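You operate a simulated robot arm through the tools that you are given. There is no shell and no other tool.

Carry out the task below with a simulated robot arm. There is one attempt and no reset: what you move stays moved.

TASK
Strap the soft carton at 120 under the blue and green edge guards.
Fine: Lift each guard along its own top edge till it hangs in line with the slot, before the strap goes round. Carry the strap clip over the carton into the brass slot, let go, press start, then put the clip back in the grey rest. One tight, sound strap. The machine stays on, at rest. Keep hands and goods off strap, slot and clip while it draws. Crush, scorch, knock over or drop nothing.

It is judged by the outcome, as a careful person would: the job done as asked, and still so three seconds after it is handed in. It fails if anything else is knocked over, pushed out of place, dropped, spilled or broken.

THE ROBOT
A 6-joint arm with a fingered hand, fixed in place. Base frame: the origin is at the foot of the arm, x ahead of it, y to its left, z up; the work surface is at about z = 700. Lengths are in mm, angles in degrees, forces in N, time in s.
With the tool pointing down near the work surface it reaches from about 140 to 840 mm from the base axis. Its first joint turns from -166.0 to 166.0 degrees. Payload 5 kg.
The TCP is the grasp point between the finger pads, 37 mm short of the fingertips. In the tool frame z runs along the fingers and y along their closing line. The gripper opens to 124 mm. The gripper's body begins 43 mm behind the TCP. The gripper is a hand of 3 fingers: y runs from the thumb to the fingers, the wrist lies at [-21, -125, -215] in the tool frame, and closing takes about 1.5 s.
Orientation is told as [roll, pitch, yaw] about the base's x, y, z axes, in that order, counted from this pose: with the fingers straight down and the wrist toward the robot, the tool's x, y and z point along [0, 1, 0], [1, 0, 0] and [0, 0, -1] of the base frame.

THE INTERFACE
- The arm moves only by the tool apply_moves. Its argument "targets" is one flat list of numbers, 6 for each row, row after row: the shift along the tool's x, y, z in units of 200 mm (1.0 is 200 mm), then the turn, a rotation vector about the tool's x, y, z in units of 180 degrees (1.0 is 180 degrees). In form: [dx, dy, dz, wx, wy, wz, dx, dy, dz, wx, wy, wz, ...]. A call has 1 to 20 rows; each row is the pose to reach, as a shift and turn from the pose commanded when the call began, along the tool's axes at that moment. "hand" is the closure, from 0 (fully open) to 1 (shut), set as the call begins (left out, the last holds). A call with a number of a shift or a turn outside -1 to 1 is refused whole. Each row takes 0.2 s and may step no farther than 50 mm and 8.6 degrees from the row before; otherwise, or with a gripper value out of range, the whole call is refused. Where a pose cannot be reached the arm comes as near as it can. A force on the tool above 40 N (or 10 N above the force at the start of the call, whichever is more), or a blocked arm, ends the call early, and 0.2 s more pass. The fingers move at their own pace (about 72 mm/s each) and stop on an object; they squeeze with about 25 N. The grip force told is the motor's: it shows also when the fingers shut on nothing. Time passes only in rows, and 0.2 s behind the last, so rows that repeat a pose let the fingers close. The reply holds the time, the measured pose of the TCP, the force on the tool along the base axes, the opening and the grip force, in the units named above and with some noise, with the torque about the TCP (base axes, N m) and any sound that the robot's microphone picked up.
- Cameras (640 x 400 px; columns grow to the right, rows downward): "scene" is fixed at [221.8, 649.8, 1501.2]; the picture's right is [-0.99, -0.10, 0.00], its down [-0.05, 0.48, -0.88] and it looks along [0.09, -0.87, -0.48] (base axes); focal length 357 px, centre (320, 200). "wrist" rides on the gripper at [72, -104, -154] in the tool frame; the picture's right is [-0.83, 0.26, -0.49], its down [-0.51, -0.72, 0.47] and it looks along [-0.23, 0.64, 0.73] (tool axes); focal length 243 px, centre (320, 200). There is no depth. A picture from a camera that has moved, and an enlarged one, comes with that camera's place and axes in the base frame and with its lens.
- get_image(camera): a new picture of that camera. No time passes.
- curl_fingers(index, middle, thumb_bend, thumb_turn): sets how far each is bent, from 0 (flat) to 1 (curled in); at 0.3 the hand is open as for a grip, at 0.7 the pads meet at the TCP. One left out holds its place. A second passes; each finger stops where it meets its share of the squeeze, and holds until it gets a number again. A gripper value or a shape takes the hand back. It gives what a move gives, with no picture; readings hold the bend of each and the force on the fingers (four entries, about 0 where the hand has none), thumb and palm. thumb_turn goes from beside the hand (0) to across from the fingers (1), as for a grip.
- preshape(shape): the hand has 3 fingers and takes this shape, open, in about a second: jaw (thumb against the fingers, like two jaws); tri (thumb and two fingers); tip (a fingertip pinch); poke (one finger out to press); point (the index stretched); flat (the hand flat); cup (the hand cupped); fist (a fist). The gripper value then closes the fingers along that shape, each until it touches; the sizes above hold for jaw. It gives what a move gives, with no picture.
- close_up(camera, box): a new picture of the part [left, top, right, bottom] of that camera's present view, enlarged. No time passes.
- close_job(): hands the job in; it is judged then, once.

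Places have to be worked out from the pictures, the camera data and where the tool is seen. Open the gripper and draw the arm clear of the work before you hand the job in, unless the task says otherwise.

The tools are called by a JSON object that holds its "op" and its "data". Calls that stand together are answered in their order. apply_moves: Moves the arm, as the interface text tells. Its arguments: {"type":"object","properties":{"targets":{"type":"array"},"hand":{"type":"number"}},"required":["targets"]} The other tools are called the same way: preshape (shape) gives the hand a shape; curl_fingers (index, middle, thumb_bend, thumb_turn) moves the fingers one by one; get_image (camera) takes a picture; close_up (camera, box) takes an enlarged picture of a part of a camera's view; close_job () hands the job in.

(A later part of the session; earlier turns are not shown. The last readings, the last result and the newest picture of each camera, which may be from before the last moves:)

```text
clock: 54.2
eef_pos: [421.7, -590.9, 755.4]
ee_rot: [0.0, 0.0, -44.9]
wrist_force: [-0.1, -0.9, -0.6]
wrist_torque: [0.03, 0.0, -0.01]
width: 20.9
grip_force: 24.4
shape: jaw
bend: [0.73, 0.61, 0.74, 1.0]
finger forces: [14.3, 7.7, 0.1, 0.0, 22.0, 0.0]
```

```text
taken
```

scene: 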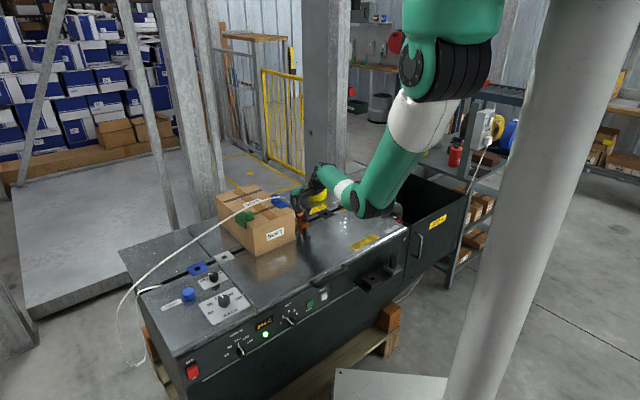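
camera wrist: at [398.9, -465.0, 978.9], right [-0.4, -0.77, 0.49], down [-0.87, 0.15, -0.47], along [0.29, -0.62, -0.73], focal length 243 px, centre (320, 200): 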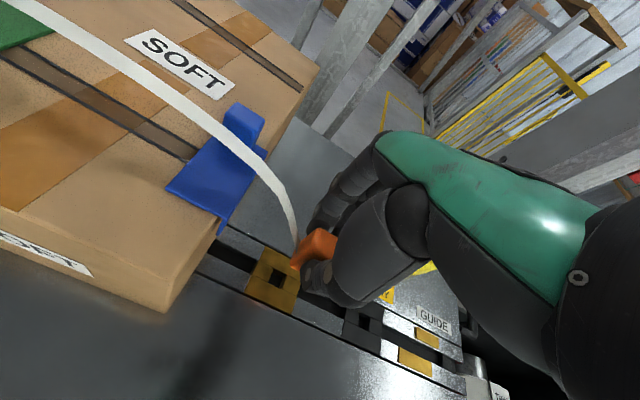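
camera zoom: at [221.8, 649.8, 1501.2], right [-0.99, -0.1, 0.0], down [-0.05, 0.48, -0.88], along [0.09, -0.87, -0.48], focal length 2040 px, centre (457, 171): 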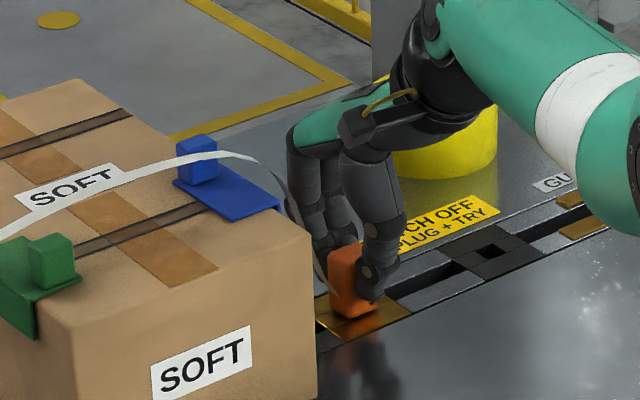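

The clip sits on the brass plate with its tongue in the hole, the strap rising on the carton side of the hand. I'll open the fingers and look before withdrawing.

{"op": "apply_moves", "data": {"targets": [0, 0, 0.003, 0, 0, 0, 0, 0, 0.003, 0, 0, 0, 0, 0, 0.003, 0, 0, 0, 0, 0, 0.003, 0, 0, 0, 0, 0, 0.003, 0, 0, 0], "hand": 0.4}}

{"op": "close_up", "data": {"camera": "wrist", "box": [230, 180, 390, 280]}}

{"op": "close_up", "data": {"camera": "scene", "box": [260, 180, 340, 230]}}

```text
clock: 55.4
eef_pos: [420.5, -589.7, 754.9]
ee_rot: [-0.1, 0.0, -45.0]
wrist_force: [0.2, -0.1, 0.2]
wrist_torque: [0.03, 0.02, -0.04]
width: 74.0
grip_force: 0.1
shape: jaw
bend: [0.73, 0.41, 0.65, 1.0]
finger forces: [0.1, 0.0, 0.0, 0.0, 0.0, 0.1]
```

```text
4.00 times, centred on (310, 230) of wrist
camera zoom: at [398.9, -464.8, 909.0], right [-0.4, -0.77, 0.49], down [-0.87, 0.15, -0.47], along [0.29, -0.62, -0.73], focal length 970 px, centre (360, 80)
```

zoom: 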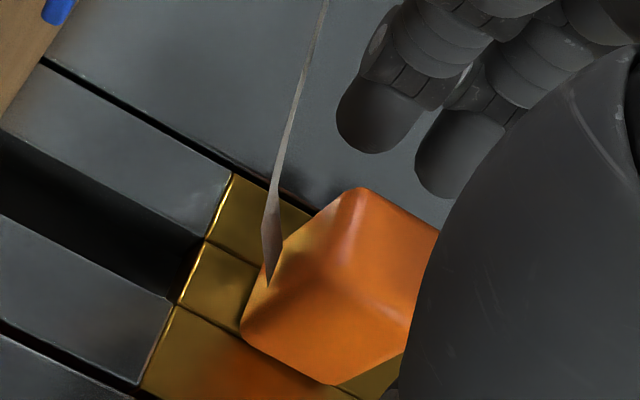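

```text
8.00 times, centred on (300, 205) of scene
camera zoom: at [221.8, 649.8, 1501.2], right [-0.99, -0.1, 0.0], down [-0.05, 0.48, -0.88], along [0.09, -0.87, -0.48], focal length 2856 px, centre (480, 160)
```

zoom: 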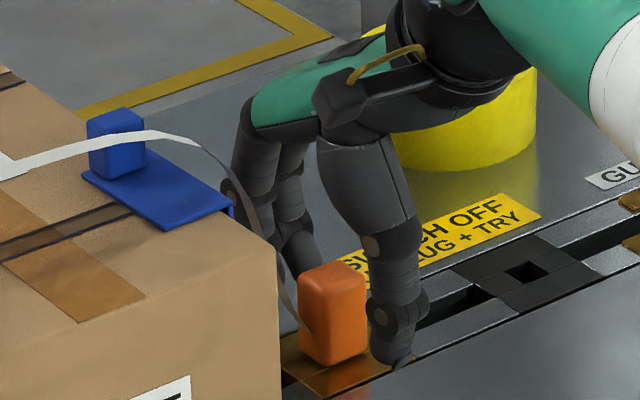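

The clip stands free in the brass slot. I'll withdraw straight up, then drift away from the strap side and rise to travel height.

{"op": "apply_moves", "data": {"targets": [0, 0, -0.1, 0, 0, 0, 0, 0, -0.25, 0, 0, 0, -0.05, 0, -0.42, 0, 0, 0, -0.1, 0, -0.6, 0, 0, 0, -0.1, -0.1, -0.8, 0, 0, 0, -0.1, -0.25, -1.0, 0, 0, 0]}}

{"op": "close_up", "data": {"camera": "scene", "box": [230, 160, 358, 240]}}

{"op": "close_up", "data": {"camera": "scene", "box": [290, 200, 322, 232]}}

{"op": "get_image", "data": {"camera": "wrist"}}

```text
clock: 56.8
eef_pos: [371.2, -569.1, 956.3]
ee_rot: [0.1, 0.1, -45.1]
wrist_force: [0.4, -0.9, -1.1]
wrist_torque: [0.04, 0.01, 0.0]
width: 74.2
grip_force: 0.0
shape: jaw
bend: [0.73, 0.41, 0.65, 1.0]
finger forces: [0.1, 0.1, 0.0, 0.0, 0.1, 0.1]
```

```text
5.00 times, centred on (294, 200) of scene
camera zoom: at [221.8, 649.8, 1501.2], right [-0.99, -0.1, 0.0], down [-0.05, 0.48, -0.88], along [0.09, -0.87, -0.48], focal length 1785 px, centre (450, 200)
```

zoom: 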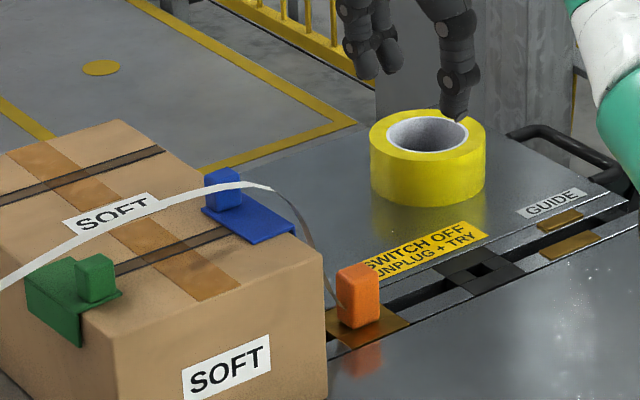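

```text
12.50 times, centred on (306, 216) of scene
camera zoom: at [221.8, 649.8, 1501.2], right [-0.99, -0.1, 0.0], down [-0.05, 0.48, -0.88], along [0.09, -0.87, -0.48], focal length 4462 px, centre (495, 0)
```

zoom: 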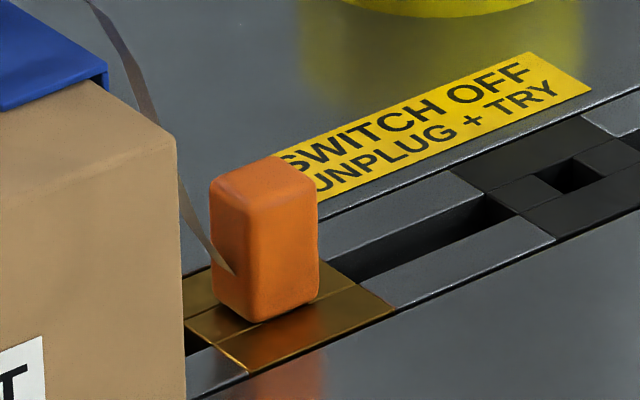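

```text
taken
camera wrist: at [349.3, -444.1, 1109.6], right [-0.4, -0.77, 0.49], down [-0.87, 0.15, -0.47], along [0.29, -0.62, -0.73], focal length 243 px, centre (320, 200)
```

wrist: 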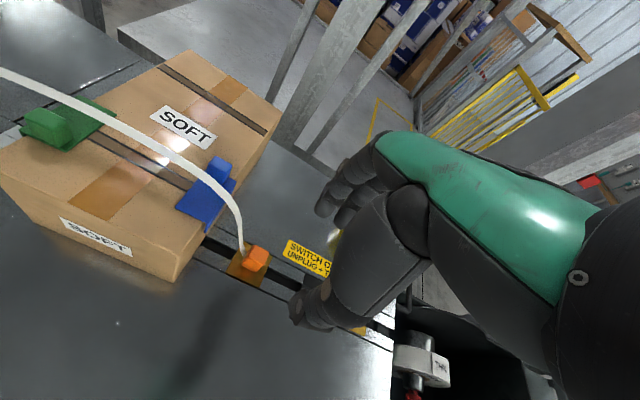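

The clip is seated on the brass with the strap arched over both guards and clear of everything. I'll travel along the machine's front side to the START button.

{"op": "apply_moves", "data": {"targets": [0.19, -0.11, 0, 0, 0, 0, 0.38, -0.22, 0, 0, 0, 0, 0.57, -0.325, 0, 0, 0, 0, 0.76, -0.325, 0, 0, 0, 0, 0.95, -0.325, 0, 0, 0, 0]}}

{"op": "apply_moves", "data": {"targets": [0.19, 0, 0, 0, 0, 0, 0.38, 0, 0, 0, 0, 0, 0.57, 0, 0, 0, 0, 0, 0.76, 0, 0, 0, 0, 0, 0.95, 0, 0, 0, 0, 0]}}

{"op": "apply_moves", "data": {"targets": [0.19, 0, 0, 0, 0, 0, 0.38, 0, 0, 0, 0, 0, 0.57, 0, 0, 0, 0, 0, 0.76, 0, 0, 0, 0, 0, 0.83, 0, 0, 0, 0, 0]}}

{"op": "preshape", "data": {"shape": "poke"}}

{"op": "get_image", "data": {"camera": "scene"}}

{"op": "get_image", "data": {"camera": "wrist"}}

```text
clock: 58.0
eef_pos: [458.2, -386.6, 954.5]
ee_rot: [0.1, 0.0, -45.1]
wrist_force: [-0.3, -0.2, -0.1]
wrist_torque: [-0.02, -0.01, 0.0]
width: 74.2
grip_force: 0.1
shape: jaw
bend: [0.73, 0.41, 0.65, 1.0]
finger forces: [0.0, 0.0, 0.1, 0.0, 0.0, 0.1]
```

```text
clock: 59.2
eef_pos: [593.6, -254.2, 955.3]
ee_rot: [0.1, 0.0, -45.1]
wrist_force: [-0.2, 0.4, 0.1]
wrist_torque: [0.02, 0.02, -0.03]
width: 74.2
grip_force: 0.2
shape: jaw
bend: [0.73, 0.41, 0.65, 1.0]
finger forces: [0.0, 0.1, 0.0, 0.0, 0.1, 0.0]
```

```text
clock: 60.4
eef_pos: [711.9, -135.7, 954.9]
ee_rot: [0.0, 0.0, -45.0]
wrist_force: [-0.3, 0.3, 1.2]
wrist_torque: [-0.01, -0.04, -0.02]
width: 74.3
grip_force: 0.1
shape: jaw
bend: [0.73, 0.41, 0.65, 1.0]
finger forces: [0.0, 0.0, 0.0, 0.1, 0.1, 0.0]
```

```text
clock: 61.3
eef_pos: [711.7, -137.9, 956.5]
ee_rot: [0.0, 0.0, -45.0]
wrist_force: [0.3, 0.0, 0.4]
wrist_torque: [0.02, 0.01, -0.01]
width: 0.1
grip_force: 0.1
shape: poke
bend: [0.7, 0.7, 1.0, 1.0]
finger forces: [0.0, 0.0, 0.1, 0.0, 0.0, 0.0]
```

```text
taken
```

scene: 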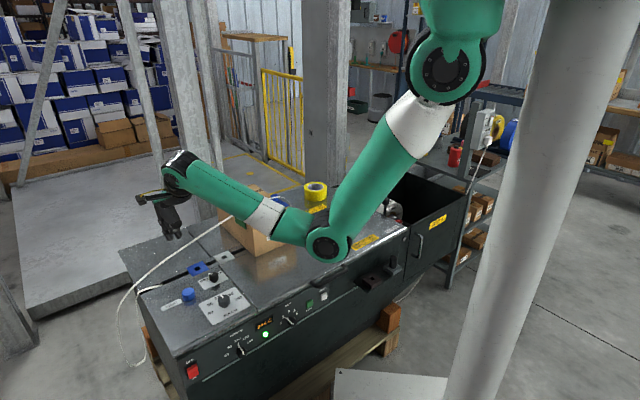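

```text
taken
camera wrist: at [689.5, -11.4, 1109.3], right [-0.4, -0.77, 0.49], down [-0.87, 0.15, -0.47], along [0.29, -0.62, -0.73], focal length 243 px, centre (320, 200)
```

wrist: 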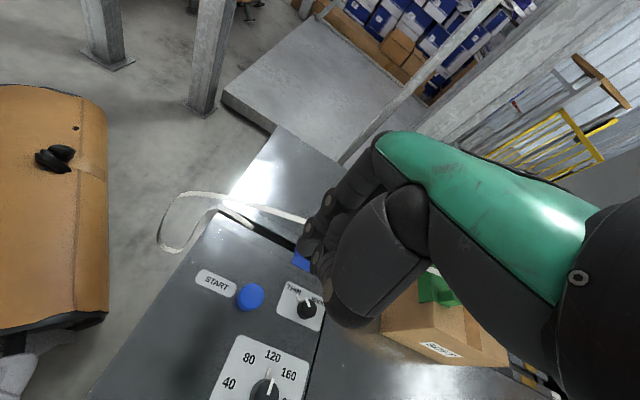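

The hand has taken the poke shape above START. I'll zoom in to see where the pressing fingertip is relative to the TCP.

{"op": "close_up", "data": {"camera": "scene", "box": [130, 180, 226, 260]}}

{"op": "close_up", "data": {"camera": "wrist", "box": [190, 180, 382, 340]}}

{"op": "close_up", "data": {"camera": "wrist", "box": [190, 260, 286, 320]}}

```text
5.00 times, centred on (178, 220) of scene
camera zoom: at [221.8, 649.8, 1501.2], right [-0.99, -0.1, 0.0], down [-0.05, 0.48, -0.88], along [0.09, -0.87, -0.48], focal length 1785 px, centre (1030, 100)
```

zoom: 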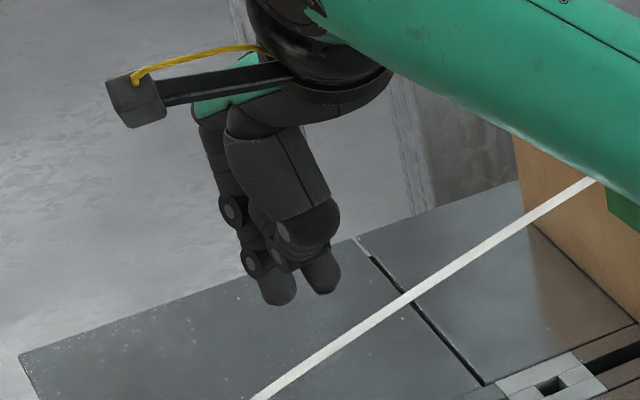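

```text
2.50 times, centred on (286, 260) of wrist
camera zoom: at [689.5, -11.4, 1109.3], right [-0.4, -0.77, 0.49], down [-0.87, 0.15, -0.47], along [0.29, -0.62, -0.73], focal length 606 px, centre (405, 50)
```

zoom: 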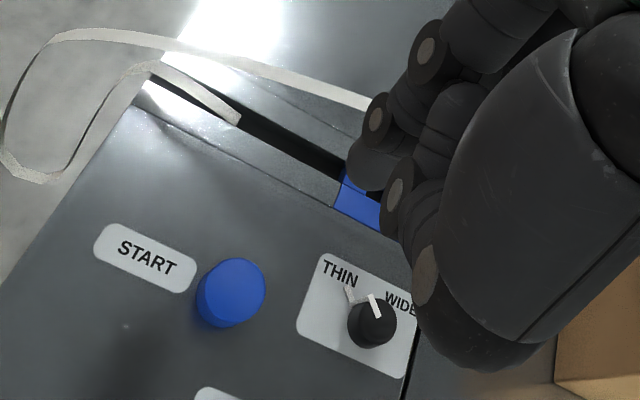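

```text
6.67 times, centred on (238, 290) of wrist
camera zoom: at [689.5, -11.4, 1109.3], right [-0.4, -0.77, 0.49], down [-0.87, 0.15, -0.47], along [0.29, -0.62, -0.73], focal length 1618 px, centre (867, -400)
```

zoom: 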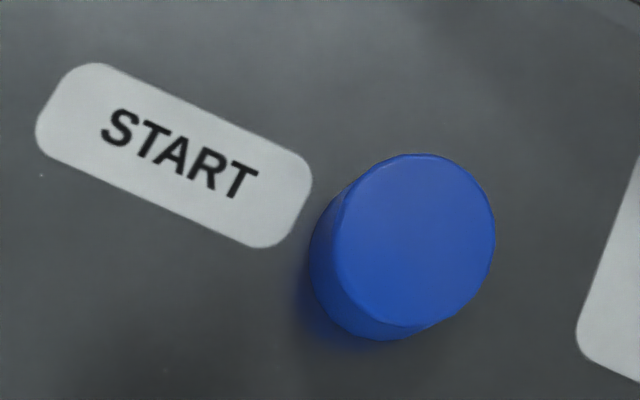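

The START button's top is at about (710.5,-140.5), z≈719, and the two extended fingertips sit about 36 mm below the TCP. I'll centre over the button and lower to just above it.

{"op": "apply_moves", "data": {"targets": [-0.0235, 0.0025, 0.2, 0, 0, 0, -0.0235, 0.0025, 0.4, 0, 0, 0, -0.0235, 0.0025, 0.6, 0, 0, 0, -0.0235, 0.0025, 0.78, 0, 0, 0, -0.0235, 0.0025, 0.88, 0, 0, 0]}}

{"op": "close_up", "data": {"camera": "scene", "box": [150, 250, 230, 310]}}

{"op": "close_up", "data": {"camera": "wrist", "box": [256, 200, 384, 280]}}

{"op": "get_image", "data": {"camera": "scene"}}

```text
clock: 62.5
eef_pos: [709.4, -140.2, 779.5]
ee_rot: [0.1, -0.1, -45.1]
wrist_force: [0.4, -0.2, -0.4]
wrist_torque: [0.01, -0.01, 0.0]
width: 0.0
grip_force: 0.0
shape: poke
bend: [0.7, 0.7, 1.0, 1.0]
finger forces: [0.1, 0.1, 0.1, 0.1, 0.1, 0.0]
```

```text
6.67 times, centred on (190, 280) of scene
camera zoom: at [221.8, 649.8, 1501.2], right [-0.99, -0.1, 0.0], down [-0.05, 0.48, -0.88], along [0.09, -0.87, -0.48], focal length 2380 px, centre (1187, -333)
```

zoom: 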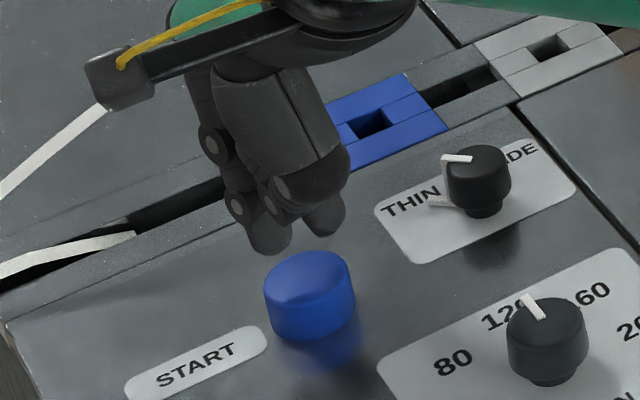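

```text
5.00 times, centred on (320, 240) of wrist
camera zoom: at [687.2, -14.5, 933.3], right [-0.4, -0.77, 0.49], down [-0.87, 0.15, -0.47], along [0.29, -0.62, -0.73], focal length 1213 px, centre (320, 0)
```

zoom: 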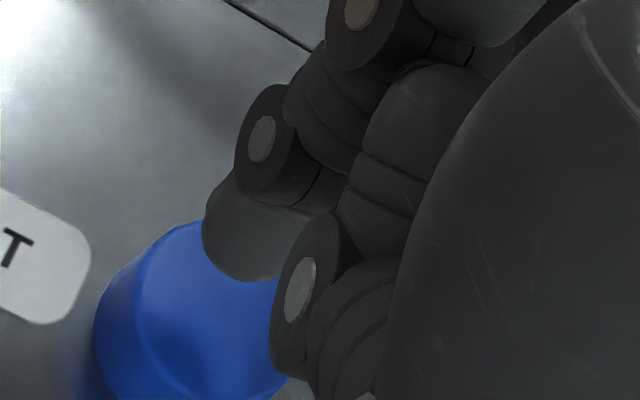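

```text
taken
```

scene: 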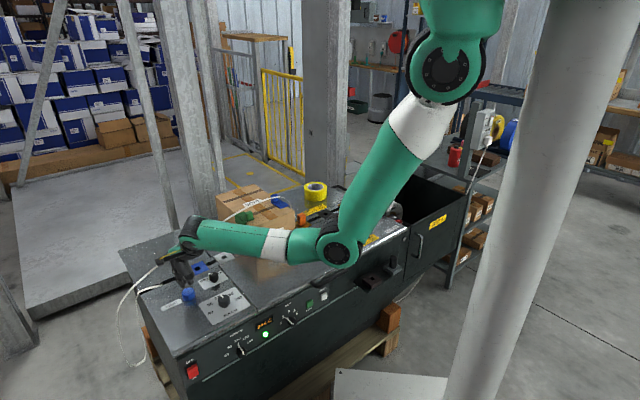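

The tips are about 24 mm above the button and nearly centred. I'll make a small correction and lower to just above contact.

{"op": "apply_moves", "data": {"targets": [-0.008, 0.01, 0.04, 0, 0, 0, -0.008, 0.01, 0.075, 0, 0, 0, -0.008, 0.01, 0.095, 0, 0, 0]}}

{"op": "close_up", "data": {"camera": "scene", "box": [150, 250, 230, 310]}}

{"op": "close_up", "data": {"camera": "scene", "box": [230, 170, 358, 250]}}

```text
clock: 63.3
eef_pos: [709.4, -143.9, 760.5]
ee_rot: [0.0, 0.0, -45.0]
wrist_force: [-0.1, 0.5, 0.8]
wrist_torque: [-0.03, 0.02, -0.01]
width: 0.0
grip_force: 0.1
shape: poke
bend: [0.7, 0.7, 1.0, 1.0]
finger forces: [0.0, 0.0, 0.0, 0.0, 0.0, 0.0]
```

```text
6.67 times, centred on (190, 280) of scene
camera zoom: at [221.8, 649.8, 1501.2], right [-0.99, -0.1, 0.0], down [-0.05, 0.48, -0.88], along [0.09, -0.87, -0.48], focal length 2380 px, centre (1187, -333)
```

zoom: 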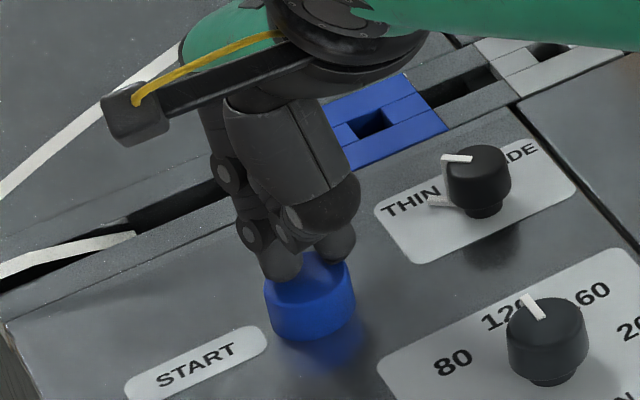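

```text
5.00 times, centred on (294, 210) of scene
camera zoom: at [221.8, 649.8, 1501.2], right [-0.99, -0.1, 0.0], down [-0.05, 0.48, -0.88], along [0.09, -0.87, -0.48], focal length 1785 px, centre (450, 150)
```

zoom: 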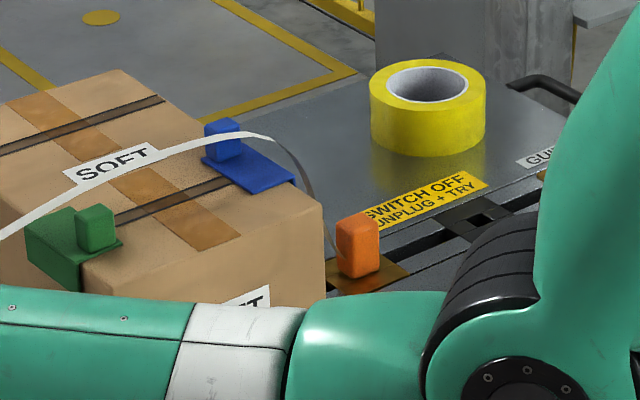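

The tips are poised just above START, with the clip, strap and guards all clear. I'll press in small steps.

{"op": "apply_moves", "data": {"targets": [0, 0, 0.01, 0, 0, 0, 0, 0, 0.02, 0, 0, 0]}}

```text
clock: 63.9
eef_pos: [708.2, -142.8, 755.5]
ee_rot: [0.0, 0.0, -45.1]
wrist_force: [0.1, 0.0, 0.5]
wrist_torque: [-0.01, -0.01, -0.02]
width: 0.0
grip_force: 0.1
shape: poke
bend: [0.7, 0.7, 1.0, 1.0]
finger forces: [0.0, 1.1, 0.1, 0.1, 0.0, 0.0]
```

There's first light contact on one finger (1.1 N). I'll press a little further.

{"op": "apply_moves", "data": {"targets": [0, 0, 0.01, 0, 0, 0, 0, 0, 0.02, 0, 0, 0]}}

```text
clock: 64.5
eef_pos: [710.8, -143.1, 753.0]
ee_rot: [-0.1, -0.1, -45.0]
wrist_force: [-0.4, 0.9, 1.6]
wrist_torque: [0.0, -0.03, -0.04]
width: 0.1
grip_force: 0.2
shape: poke
bend: [0.7, 0.7, 1.0, 1.0]
finger forces: [0.0, 2.0, 0.0, 0.1, 0.1, 0.1]
heard: click
```

A click was heard, so START is pressed. I'll lift straight off the button and stay clear of the strap while it draws.

{"op": "apply_moves", "data": {"targets": [0, 0, -0.1, 0, 0, 0, 0, -0.05, -0.3, 0, 0, 0, 0, -0.15, -0.5, 0, 0, 0, 0, -0.3, -0.7, 0, 0, 0]}}

{"op": "get_image", "data": {"camera": "scene"}}

{"op": "close_up", "data": {"camera": "scene", "box": [210, 160, 338, 250]}}

```text
clock: 65.5
eef_pos: [667.6, -100.1, 891.6]
ee_rot: [0.0, 0.0, -44.9]
wrist_force: [-0.2, 0.8, 0.0]
wrist_torque: [0.02, 0.02, -0.01]
width: 0.1
grip_force: 0.1
shape: poke
bend: [0.7, 0.7, 1.0, 1.0]
finger forces: [0.1, 0.0, 0.0, 0.1, 0.1, 0.0]
```

```text
taken
```

scene: 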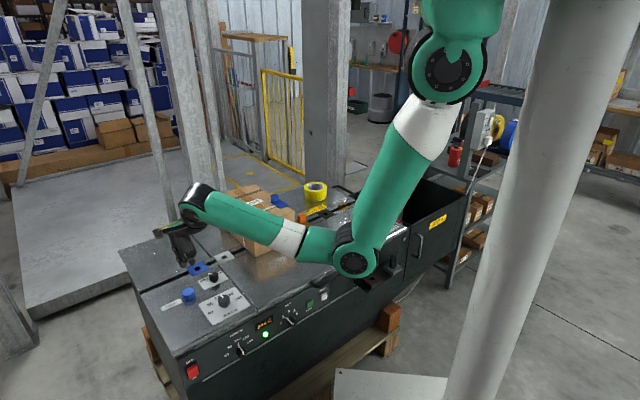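

```text
4.44 times, centred on (274, 205) of scene
camera zoom: at [221.8, 649.8, 1501.2], right [-0.99, -0.1, 0.0], down [-0.05, 0.48, -0.88], along [0.09, -0.87, -0.48], focal length 1587 px, centre (524, 178)
```

zoom: 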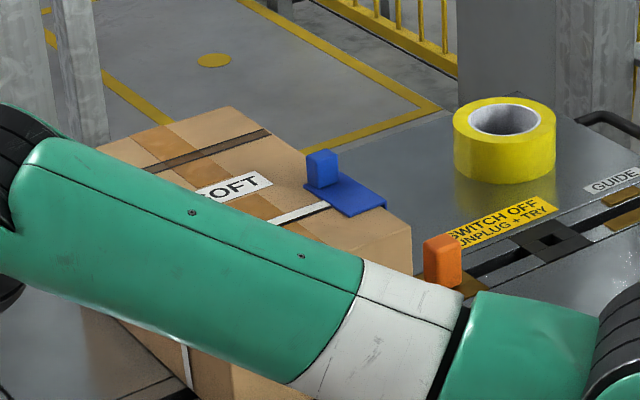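

The strap has been drawn round the carton. I'll move the arm further up and back out of the view and wait, listening for the machine to finish.

{"op": "apply_moves", "data": {"targets": [0, -0.1, -0.2, 0, 0, 0, 0, -0.2, -0.4, 0, 0, 0, 0.1, -0.2, -0.5, 0, 0, 0, 0.2, -0.2, -0.5, 0, 0, 0, 0.2, -0.2, -0.5, 0, 0, 0, 0.2, -0.2, -0.5, 0, 0, 0, 0.2, -0.2, -0.5, 0, 0, 0, 0.2, -0.2, -0.5, 0, 0, 0]}}

{"op": "get_image", "data": {"camera": "scene"}}

{"op": "close_up", "data": {"camera": "scene", "box": [200, 165, 328, 265]}}

{"op": "get_image", "data": {"camera": "wrist"}}

```text
clock: 67.3
eef_pos: [667.5, -45.2, 992.7]
ee_rot: [0.0, 0.0, -45.0]
wrist_force: [1.3, 0.6, 0.4]
wrist_torque: [-0.04, -0.01, 0.03]
width: 0.0
grip_force: 0.0
shape: poke
bend: [0.7, 0.7, 1.0, 1.0]
finger forces: [0.0, 0.0, 0.0, 0.0, 0.1, 0.0]
```

```text
taken
```

scene: 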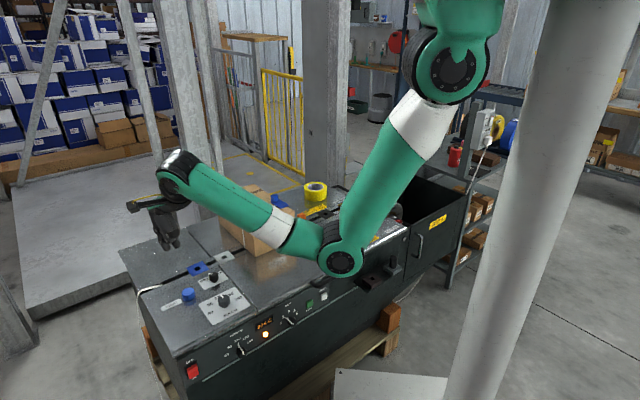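

```text
4.00 times, centred on (264, 215) of scene
camera zoom: at [221.8, 649.8, 1501.2], right [-0.99, -0.1, 0.0], down [-0.05, 0.48, -0.88], along [0.09, -0.87, -0.48], focal length 1428 px, centre (544, 140)
```

zoom: 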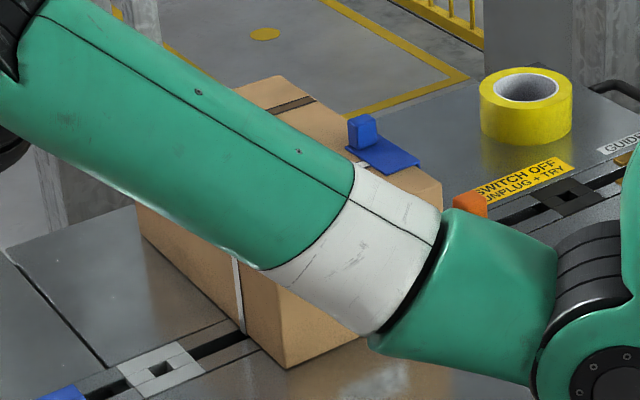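

```text
taken
camera wrist: at [644.7, 81.2, 1146.4], right [-0.4, -0.77, 0.49], down [-0.87, 0.15, -0.47], along [0.29, -0.62, -0.73], focal length 243 px, centre (320, 200)
```

wrist: 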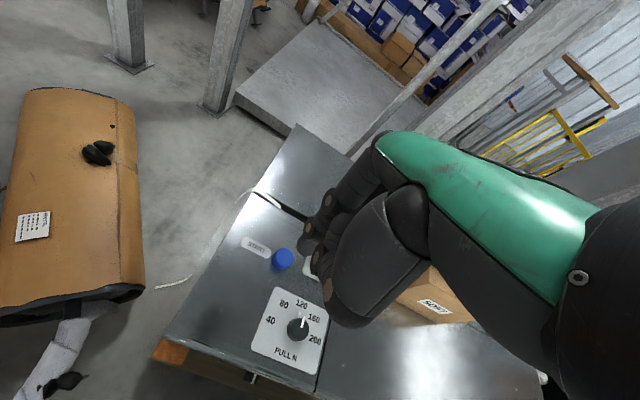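

The indicator is now amber, so the cycle is under way. I'll look at the panel and the strap loop, and wait more.

{"op": "close_up", "data": {"camera": "scene", "box": [230, 290, 342, 360]}}

{"op": "close_up", "data": {"camera": "scene", "box": [110, 260, 222, 340]}}

{"op": "apply_moves", "data": {"targets": [0, 0, 0, 0, 0, 0, 0, 0, 0, 0, 0, 0, 0, 0, 0, 0, 0, 0, 0, 0, 0, 0, 0, 0, 0, 0, 0, 0, 0, 0, 0, 0, 0, 0, 0, 0, 0, 0, 0, 0, 0, 0, 0, 0, 0, 0, 0, 0, 0, 0, 0, 0, 0, 0, 0, 0, 0, 0, 0, 0]}}

{"op": "close_up", "data": {"camera": "scene", "box": [230, 290, 342, 360]}}

{"op": "close_up", "data": {"camera": "scene", "box": [110, 260, 222, 340]}}

```text
5.71 times, centred on (286, 325) of scene
camera zoom: at [221.8, 649.8, 1501.2], right [-0.99, -0.1, 0.0], down [-0.05, 0.48, -0.88], along [0.09, -0.87, -0.48], focal length 2040 px, centre (514, -514)
```

zoom: 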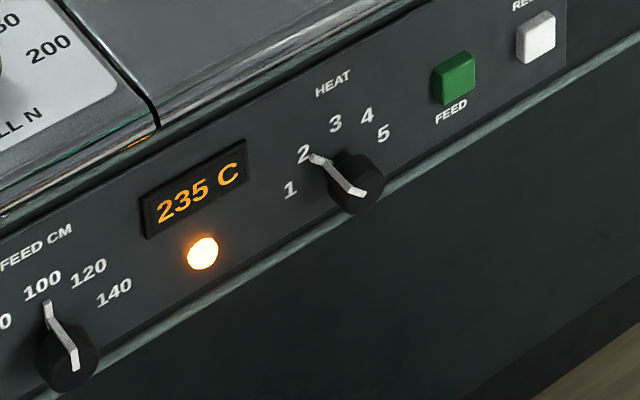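

```text
5.00 times, centred on (166, 300) of scene
camera zoom: at [221.8, 649.8, 1501.2], right [-0.99, -0.1, 0.0], down [-0.05, 0.48, -0.88], along [0.09, -0.87, -0.48], focal length 1785 px, centre (1090, -300)
```

zoom: 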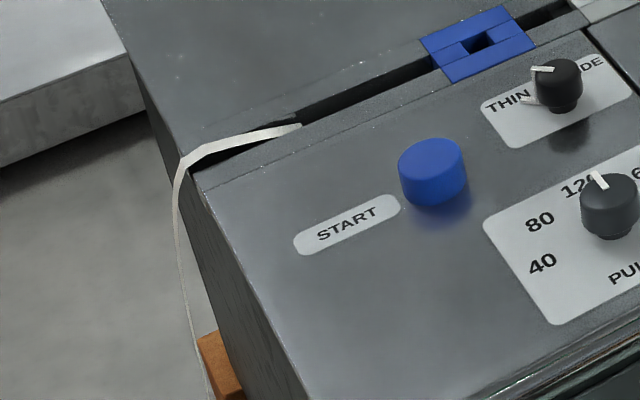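

```text
clock: 69.5
eef_pos: [666.2, -43.9, 991.8]
ee_rot: [0.0, 0.1, -45.0]
wrist_force: [0.7, 1.3, 0.2]
wrist_torque: [-0.01, -0.04, -0.01]
width: 0.2
grip_force: 0.2
shape: poke
bend: [0.7, 0.7, 1.0, 1.0]
finger forces: [0.0, 0.0, 0.0, 0.0, 0.1, 0.0]
```

```text
5.71 times, centred on (286, 325) of scene
camera zoom: at [221.8, 649.8, 1501.2], right [-0.99, -0.1, 0.0], down [-0.05, 0.48, -0.88], along [0.09, -0.87, -0.48], focal length 2040 px, centre (514, -514)
```

zoom: 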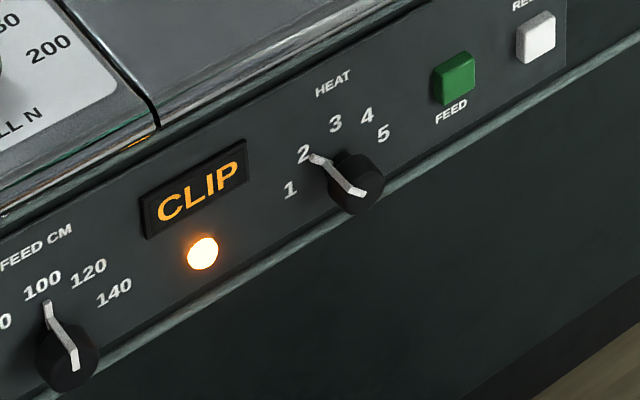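

```text
5.00 times, centred on (166, 300) of scene
camera zoom: at [221.8, 649.8, 1501.2], right [-0.99, -0.1, 0.0], down [-0.05, 0.48, -0.88], along [0.09, -0.87, -0.48], focal length 1785 px, centre (1090, -300)
```

zoom: 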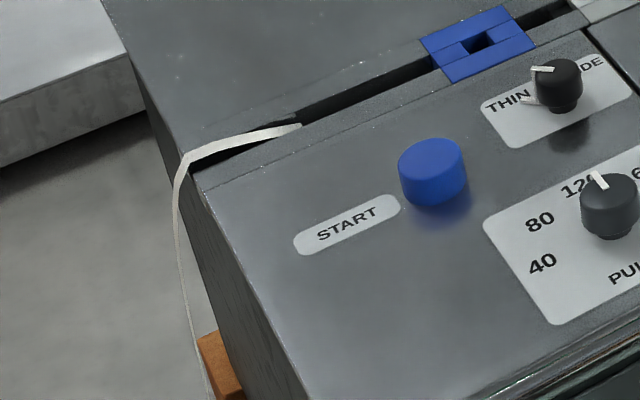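

The display now asks for CLIP: the cycle is done and a fresh strap end has been fed at the left. I'll set the jaw shape and go back to fetch the clip from the brass slot.

{"op": "preshape", "data": {"shape": "jaw"}}

{"op": "apply_moves", "data": {"targets": [-0.19, 0.08, 0, 0, 0, 0, -0.38, 0.16, 0, 0, 0, 0, -0.57, 0.24, 0, 0, 0, 0, -0.76, 0.32, 0, 0, 0, 0, -0.95, 0.4, 0, 0, 0, 0], "hand": 0.4}}

{"op": "apply_moves", "data": {"targets": [-0.19, 0.02, 0, 0, 0, 0, -0.38, 0.04, 0, 0, 0, 0, -0.57, 0.06, 0, 0, 0, 0, -0.76, 0.08, 0, 0, 0, 0, -0.95, 0.1, 0, 0, 0, 0]}}

{"op": "get_image", "data": {"camera": "scene"}}

{"op": "get_image", "data": {"camera": "wrist"}}

```text
clock: 70.4
eef_pos: [667.4, -44.0, 992.5]
ee_rot: [0.0, -0.1, -45.0]
wrist_force: [-0.8, -0.1, 0.2]
wrist_torque: [0.0, 0.01, -0.01]
width: 123.8
grip_force: 0.0
shape: jaw
bend: [0.3, 0.3, 0.3, 0.98]
finger forces: [0.1, 0.1, 0.0, 0.1, 0.1, 0.0]
```

```text
clock: 71.6
eef_pos: [587.7, -236.2, 994.9]
ee_rot: [0.0, 0.0, -45.0]
wrist_force: [-0.4, -0.5, -0.1]
wrist_torque: [-0.02, 0.0, 0.01]
width: 74.9
grip_force: 0.1
shape: jaw
bend: [0.73, 0.41, 0.64, 1.0]
finger forces: [0.0, 0.1, 0.1, 0.1, 0.0, 0.0]
```

```text
clock: 72.8
eef_pos: [467.5, -385.5, 991.9]
ee_rot: [0.0, -0.1, -45.1]
wrist_force: [0.5, 0.5, -0.1]
wrist_torque: [0.01, 0.02, 0.02]
width: 74.6
grip_force: 0.1
shape: jaw
bend: [0.73, 0.41, 0.64, 1.0]
finger forces: [0.0, 0.1, 0.0, 0.0, 0.0, 0.0]
```

```text
taken
```

scene: 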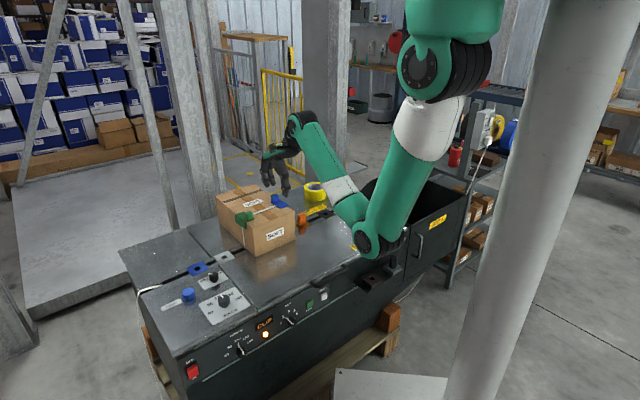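

```text
taken
camera wrist: at [445.6, -259.0, 1146.6], right [-0.4, -0.77, 0.49], down [-0.87, 0.15, -0.47], along [0.29, -0.62, -0.73], focal length 243 px, centre (320, 200)
```

wrist: 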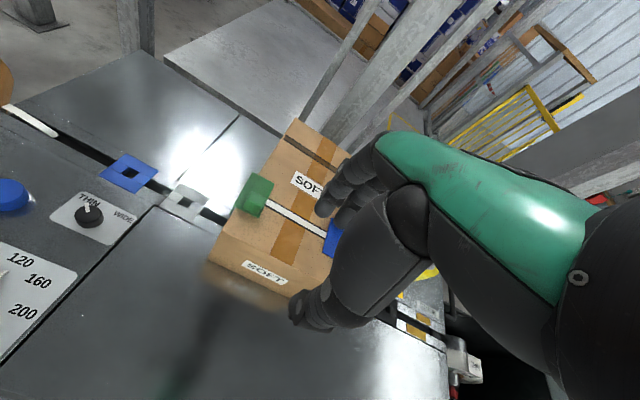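

The path is clear. I'll zoom on the strapped carton from both cameras to check the strap and the guards.

{"op": "close_up", "data": {"camera": "scene", "box": [205, 180, 317, 260]}}

{"op": "close_up", "data": {"camera": "wrist", "box": [200, 140, 360, 300]}}

{"op": "close_up", "data": {"camera": "scene", "box": [260, 185, 340, 245]}}

```text
5.00 times, centred on (261, 220) of scene
camera zoom: at [221.8, 649.8, 1501.2], right [-0.99, -0.1, 0.0], down [-0.05, 0.48, -0.88], along [0.09, -0.87, -0.48], focal length 1785 px, centre (615, 100)
```

zoom: 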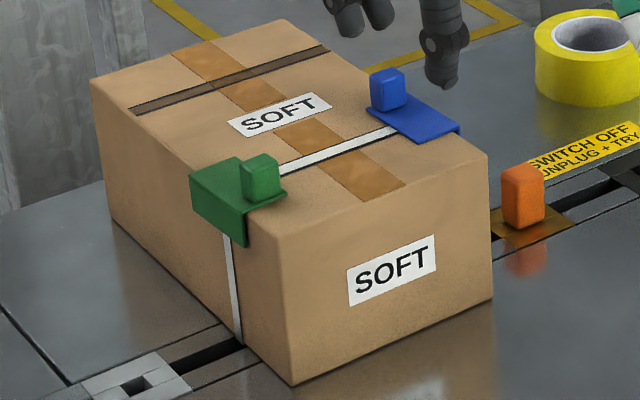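

```text
2.50 times, centred on (280, 220) of wrist
camera zoom: at [445.6, -259.0, 1146.6], right [-0.4, -0.77, 0.49], down [-0.87, 0.15, -0.47], along [0.29, -0.62, -0.73], focal length 606 px, centre (420, 150)
```

zoom: 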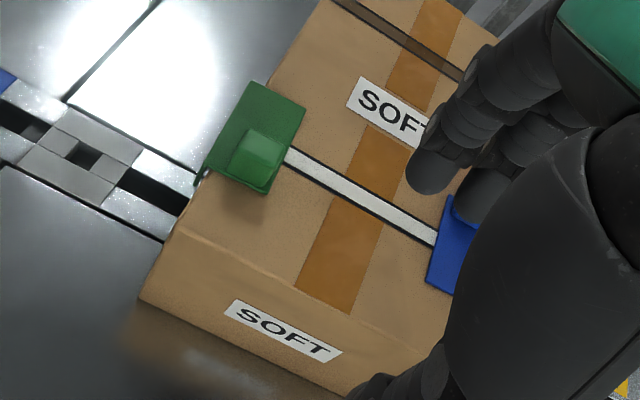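

```text
6.67 times, centred on (300, 215) of scene
camera zoom: at [221.8, 649.8, 1501.2], right [-0.99, -0.1, 0.0], down [-0.05, 0.48, -0.88], along [0.09, -0.87, -0.48], focal length 2380 px, centre (453, 100)
```

zoom: 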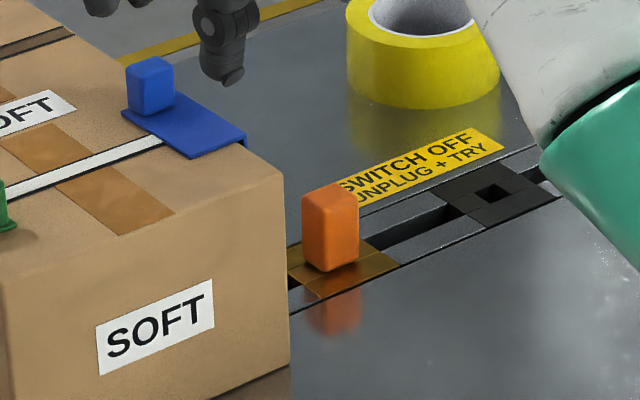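

The strap is tight and straight, the guards are in place and the carton looks undamaged. I'll move above the clip in the brass slot.

{"op": "apply_moves", "data": {"targets": [-0.178, 0.112, 0, 0, 0, 0, -0.356, 0.224, 0, 0, 0, 0, -0.534, 0.336, 0, 0, 0, 0, -0.712, 0.448, 0, 0, 0, 0, -0.888, 0.5615, 0, 0, 0, 0, -0.888, 0.5615, 0.2, 0, 0, 0, -0.888, 0.5615, 0.4, 0, 0, 0, -0.888, 0.5615, 0.5, 0, 0, 0]}}

{"op": "close_up", "data": {"camera": "wrist", "box": [200, 230, 328, 310]}}

{"op": "close_up", "data": {"camera": "scene", "box": [250, 160, 346, 240]}}

```text
clock: 74.6
eef_pos: [421.9, -589.3, 891.9]
ee_rot: [0.0, 0.0, -45.0]
wrist_force: [-0.8, 0.2, 0.5]
wrist_torque: [0.02, -0.01, -0.01]
width: 74.7
grip_force: 0.0
shape: jaw
bend: [0.73, 0.41, 0.64, 1.0]
finger forces: [0.0, 0.0, 0.0, 0.1, 0.0, 0.1]
```

```text
5.00 times, centred on (264, 270) of wrist
camera zoom: at [400.3, -463.6, 1045.3], right [-0.4, -0.77, 0.49], down [-0.87, 0.15, -0.47], along [0.29, -0.62, -0.73], focal length 1213 px, centre (600, -150)
```

zoom: 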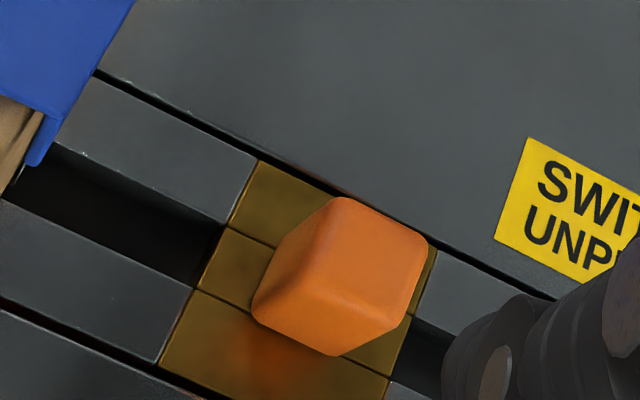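

```text
5.00 times, centred on (298, 200) of scene
camera zoom: at [221.8, 649.8, 1501.2], right [-0.99, -0.1, 0.0], down [-0.05, 0.48, -0.88], along [0.09, -0.87, -0.48], focal length 1785 px, centre (430, 200)
```

zoom: 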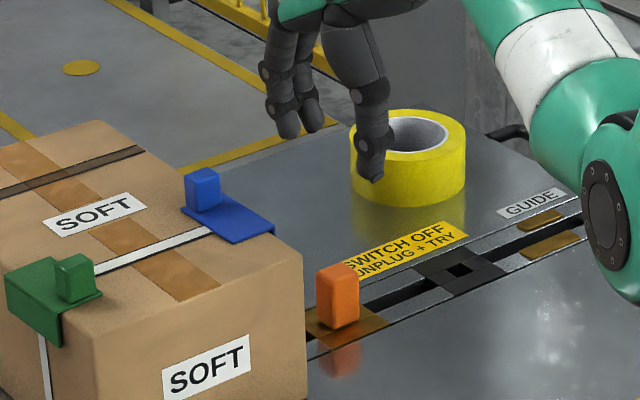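

I'll take a tighter zoom to locate the clip accurately before descending.

{"op": "close_up", "data": {"camera": "wrist", "box": [240, 260, 304, 310]}}

{"op": "close_up", "data": {"camera": "scene", "box": [296, 205, 336, 230]}}

```text
8.00 times, centred on (272, 285) of wrist
camera zoom: at [400.3, -463.6, 1045.3], right [-0.4, -0.77, 0.49], down [-0.87, 0.15, -0.47], along [0.29, -0.62, -0.73], focal length 1941 px, centre (704, -480)
```

zoom: 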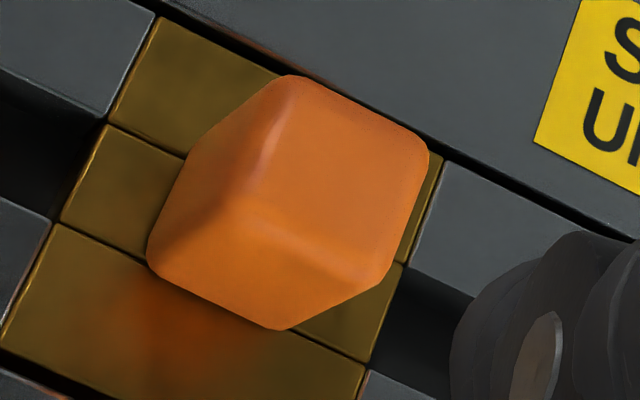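

```text
16.00 times, centred on (316, 218) of scene
camera zoom: at [221.8, 649.8, 1501.2], right [-0.99, -0.1, 0.0], down [-0.05, 0.48, -0.88], along [0.09, -0.87, -0.48], focal length 5712 px, centre (384, -80)
```

zoom: 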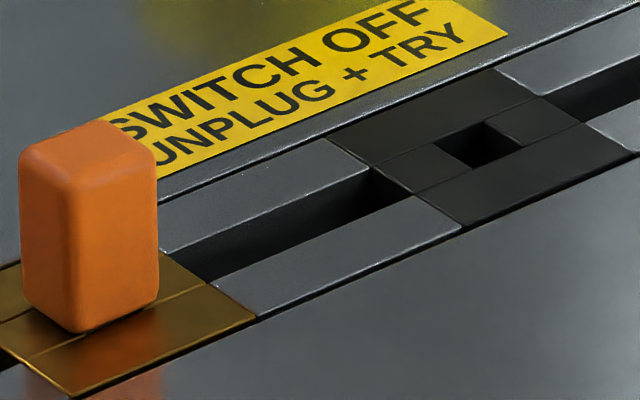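

The clip sits about 3.8 mm/3.5 mm off the TCP. I'll correct that and lower the open hand around it to the same grip height.

{"op": "apply_moves", "data": {"targets": [-0.019, 0.0175, 0.2, 0, 0, 0, -0.019, 0.0175, 0.4, 0, 0, 0, -0.019, 0.0175, 0.58, 0, 0, 0, -0.019, 0.0175, 0.685, 0, 0, 0]}}

{"op": "close_up", "data": {"camera": "wrist", "box": [240, 200, 368, 280]}}

{"op": "close_up", "data": {"camera": "scene", "box": [260, 180, 340, 230]}}

```text
clock: 75.6
eef_pos: [421.3, -593.9, 753.7]
ee_rot: [0.0, 0.0, -45.1]
wrist_force: [-0.8, -0.3, 0.6]
wrist_torque: [0.03, 0.02, -0.01]
width: 74.7
grip_force: 0.1
shape: jaw
bend: [0.73, 0.41, 0.64, 1.0]
finger forces: [0.1, 0.1, 0.0, 0.0, 0.0, 0.1]
```

```text
5.00 times, centred on (304, 240) of wrist
camera zoom: at [400.5, -468.5, 908.2], right [-0.4, -0.77, 0.49], down [-0.87, 0.15, -0.47], along [0.29, -0.62, -0.73], focal length 1213 px, centre (400, 0)
```

zoom: 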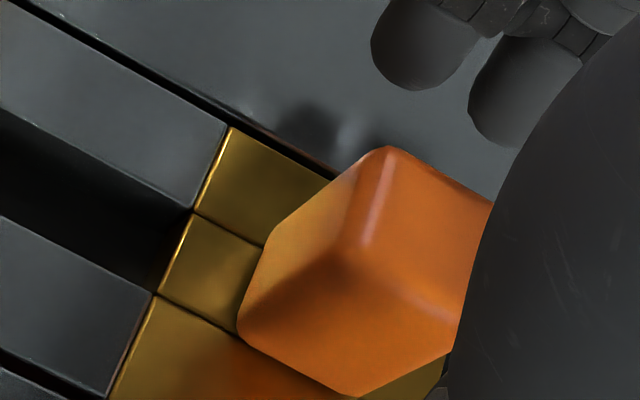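

```text
8.00 times, centred on (300, 205) of scene
camera zoom: at [221.8, 649.8, 1501.2], right [-0.99, -0.1, 0.0], down [-0.05, 0.48, -0.88], along [0.09, -0.87, -0.48], focal length 2856 px, centre (480, 160)
```

zoom: 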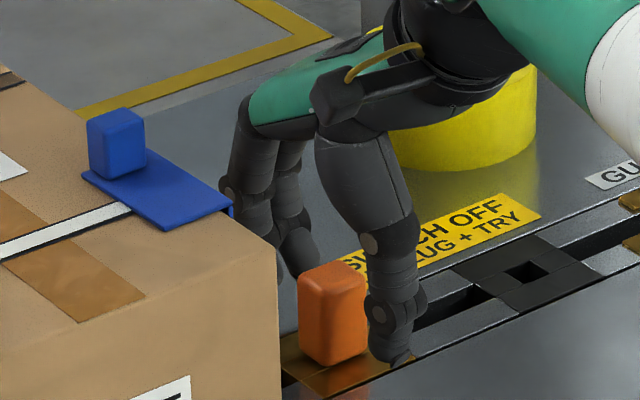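

The view matches the earlier grip within about 1 mm. I'll nudge 1 mm in x and close on the clip.

{"op": "apply_moves", "data": {"targets": [0.005, 0, 0, 0, 0, 0, 0.005, 0, 0, 0, 0, 0, 0.005, 0, 0, 0, 0, 0, 0.005, 0, 0, 0, 0, 0, 0.005, 0, 0, 0, 0, 0, 0.005, 0, 0, 0, 0, 0, 0.005, 0, 0, 0, 0, 0], "hand": 1.0}}

{"op": "close_up", "data": {"camera": "wrist", "box": [240, 200, 368, 280]}}

{"op": "close_up", "data": {"camera": "scene", "box": [260, 180, 340, 230]}}

```text
clock: 77.2
eef_pos: [422.4, -593.8, 755.6]
ee_rot: [0.1, 0.0, -45.0]
wrist_force: [-0.4, 1.5, -0.9]
wrist_torque: [0.02, 0.02, 0.0]
width: 20.6
grip_force: 25.0
shape: jaw
bend: [0.73, 0.61, 0.74, 1.0]
finger forces: [14.3, 7.6, 0.0, 0.0, 22.7, 0.1]
```

```text
5.00 times, centred on (304, 240) of wrist
camera zoom: at [401.0, -467.8, 908.3], right [-0.4, -0.77, 0.49], down [-0.87, 0.15, -0.47], along [0.29, -0.62, -0.73], focal length 1213 px, centre (400, 0)
```

zoom: 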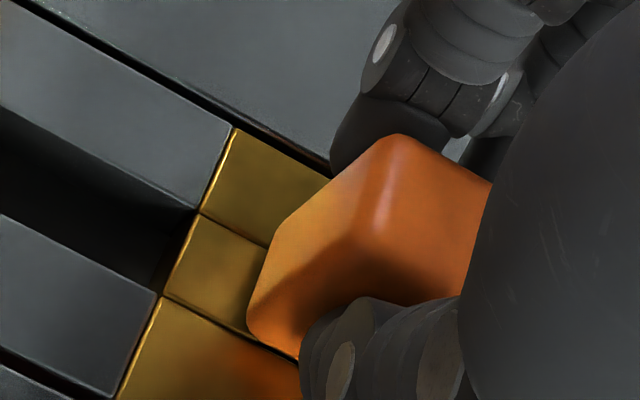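

```text
8.00 times, centred on (300, 205) of scene
camera zoom: at [221.8, 649.8, 1501.2], right [-0.99, -0.1, 0.0], down [-0.05, 0.48, -0.88], along [0.09, -0.87, -0.48], focal length 2856 px, centre (480, 160)
```

zoom: 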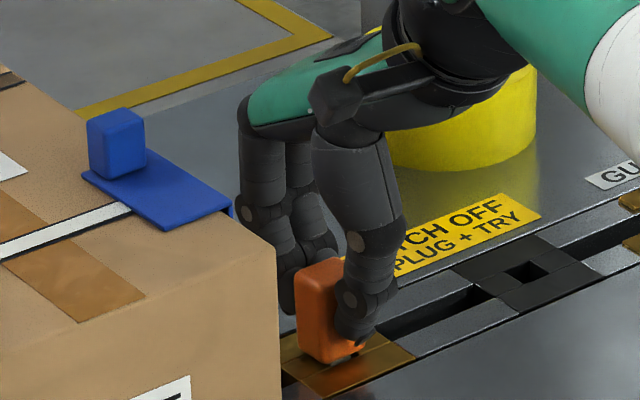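

The clip is gripped. I'll lift it out 30 mm and look at it.

{"op": "apply_moves", "data": {"targets": [0, 0, -0.03, 0, 0, 0, 0, 0, -0.07, 0, 0, 0, 0, 0, -0.11, 0, 0, 0, 0, 0, -0.15, 0, 0, 0]}}

{"op": "close_up", "data": {"camera": "scene", "box": [260, 170, 340, 230]}}

{"op": "close_up", "data": {"camera": "wrist", "box": [230, 210, 358, 290]}}

```text
clock: 78.2
eef_pos: [422.6, -592.9, 785.7]
ee_rot: [0.0, 0.1, -44.9]
wrist_force: [0.4, 0.2, 0.2]
wrist_torque: [-0.04, -0.02, -0.01]
width: 20.8
grip_force: 24.4
shape: jaw
bend: [0.73, 0.61, 0.74, 1.0]
finger forces: [14.4, 7.9, 0.1, 0.1, 22.4, 0.0]
```

```text
6.67 times, centred on (300, 200) of scene
camera zoom: at [221.8, 649.8, 1501.2], right [-0.99, -0.1, 0.0], down [-0.05, 0.48, -0.88], along [0.09, -0.87, -0.48], focal length 2380 px, centre (453, 200)
```

zoom: 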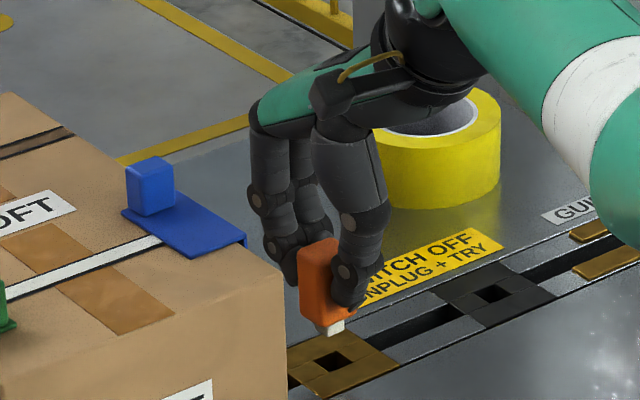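

```text
5.00 times, centred on (294, 250) of wrist
camera zoom: at [401.0, -467.7, 939.3], right [-0.4, -0.77, 0.49], down [-0.87, 0.15, -0.47], along [0.29, -0.62, -0.73], focal length 1213 px, centre (450, -50)
```

zoom: 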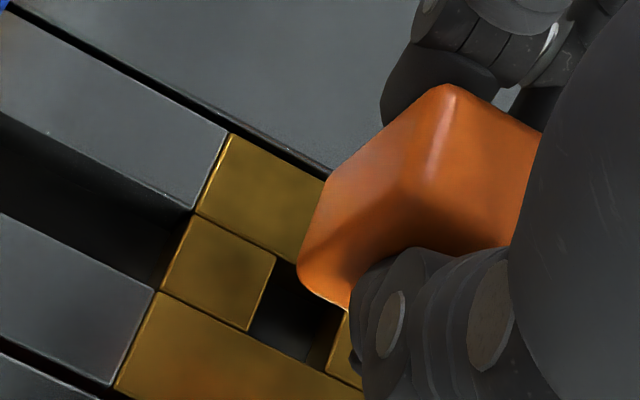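

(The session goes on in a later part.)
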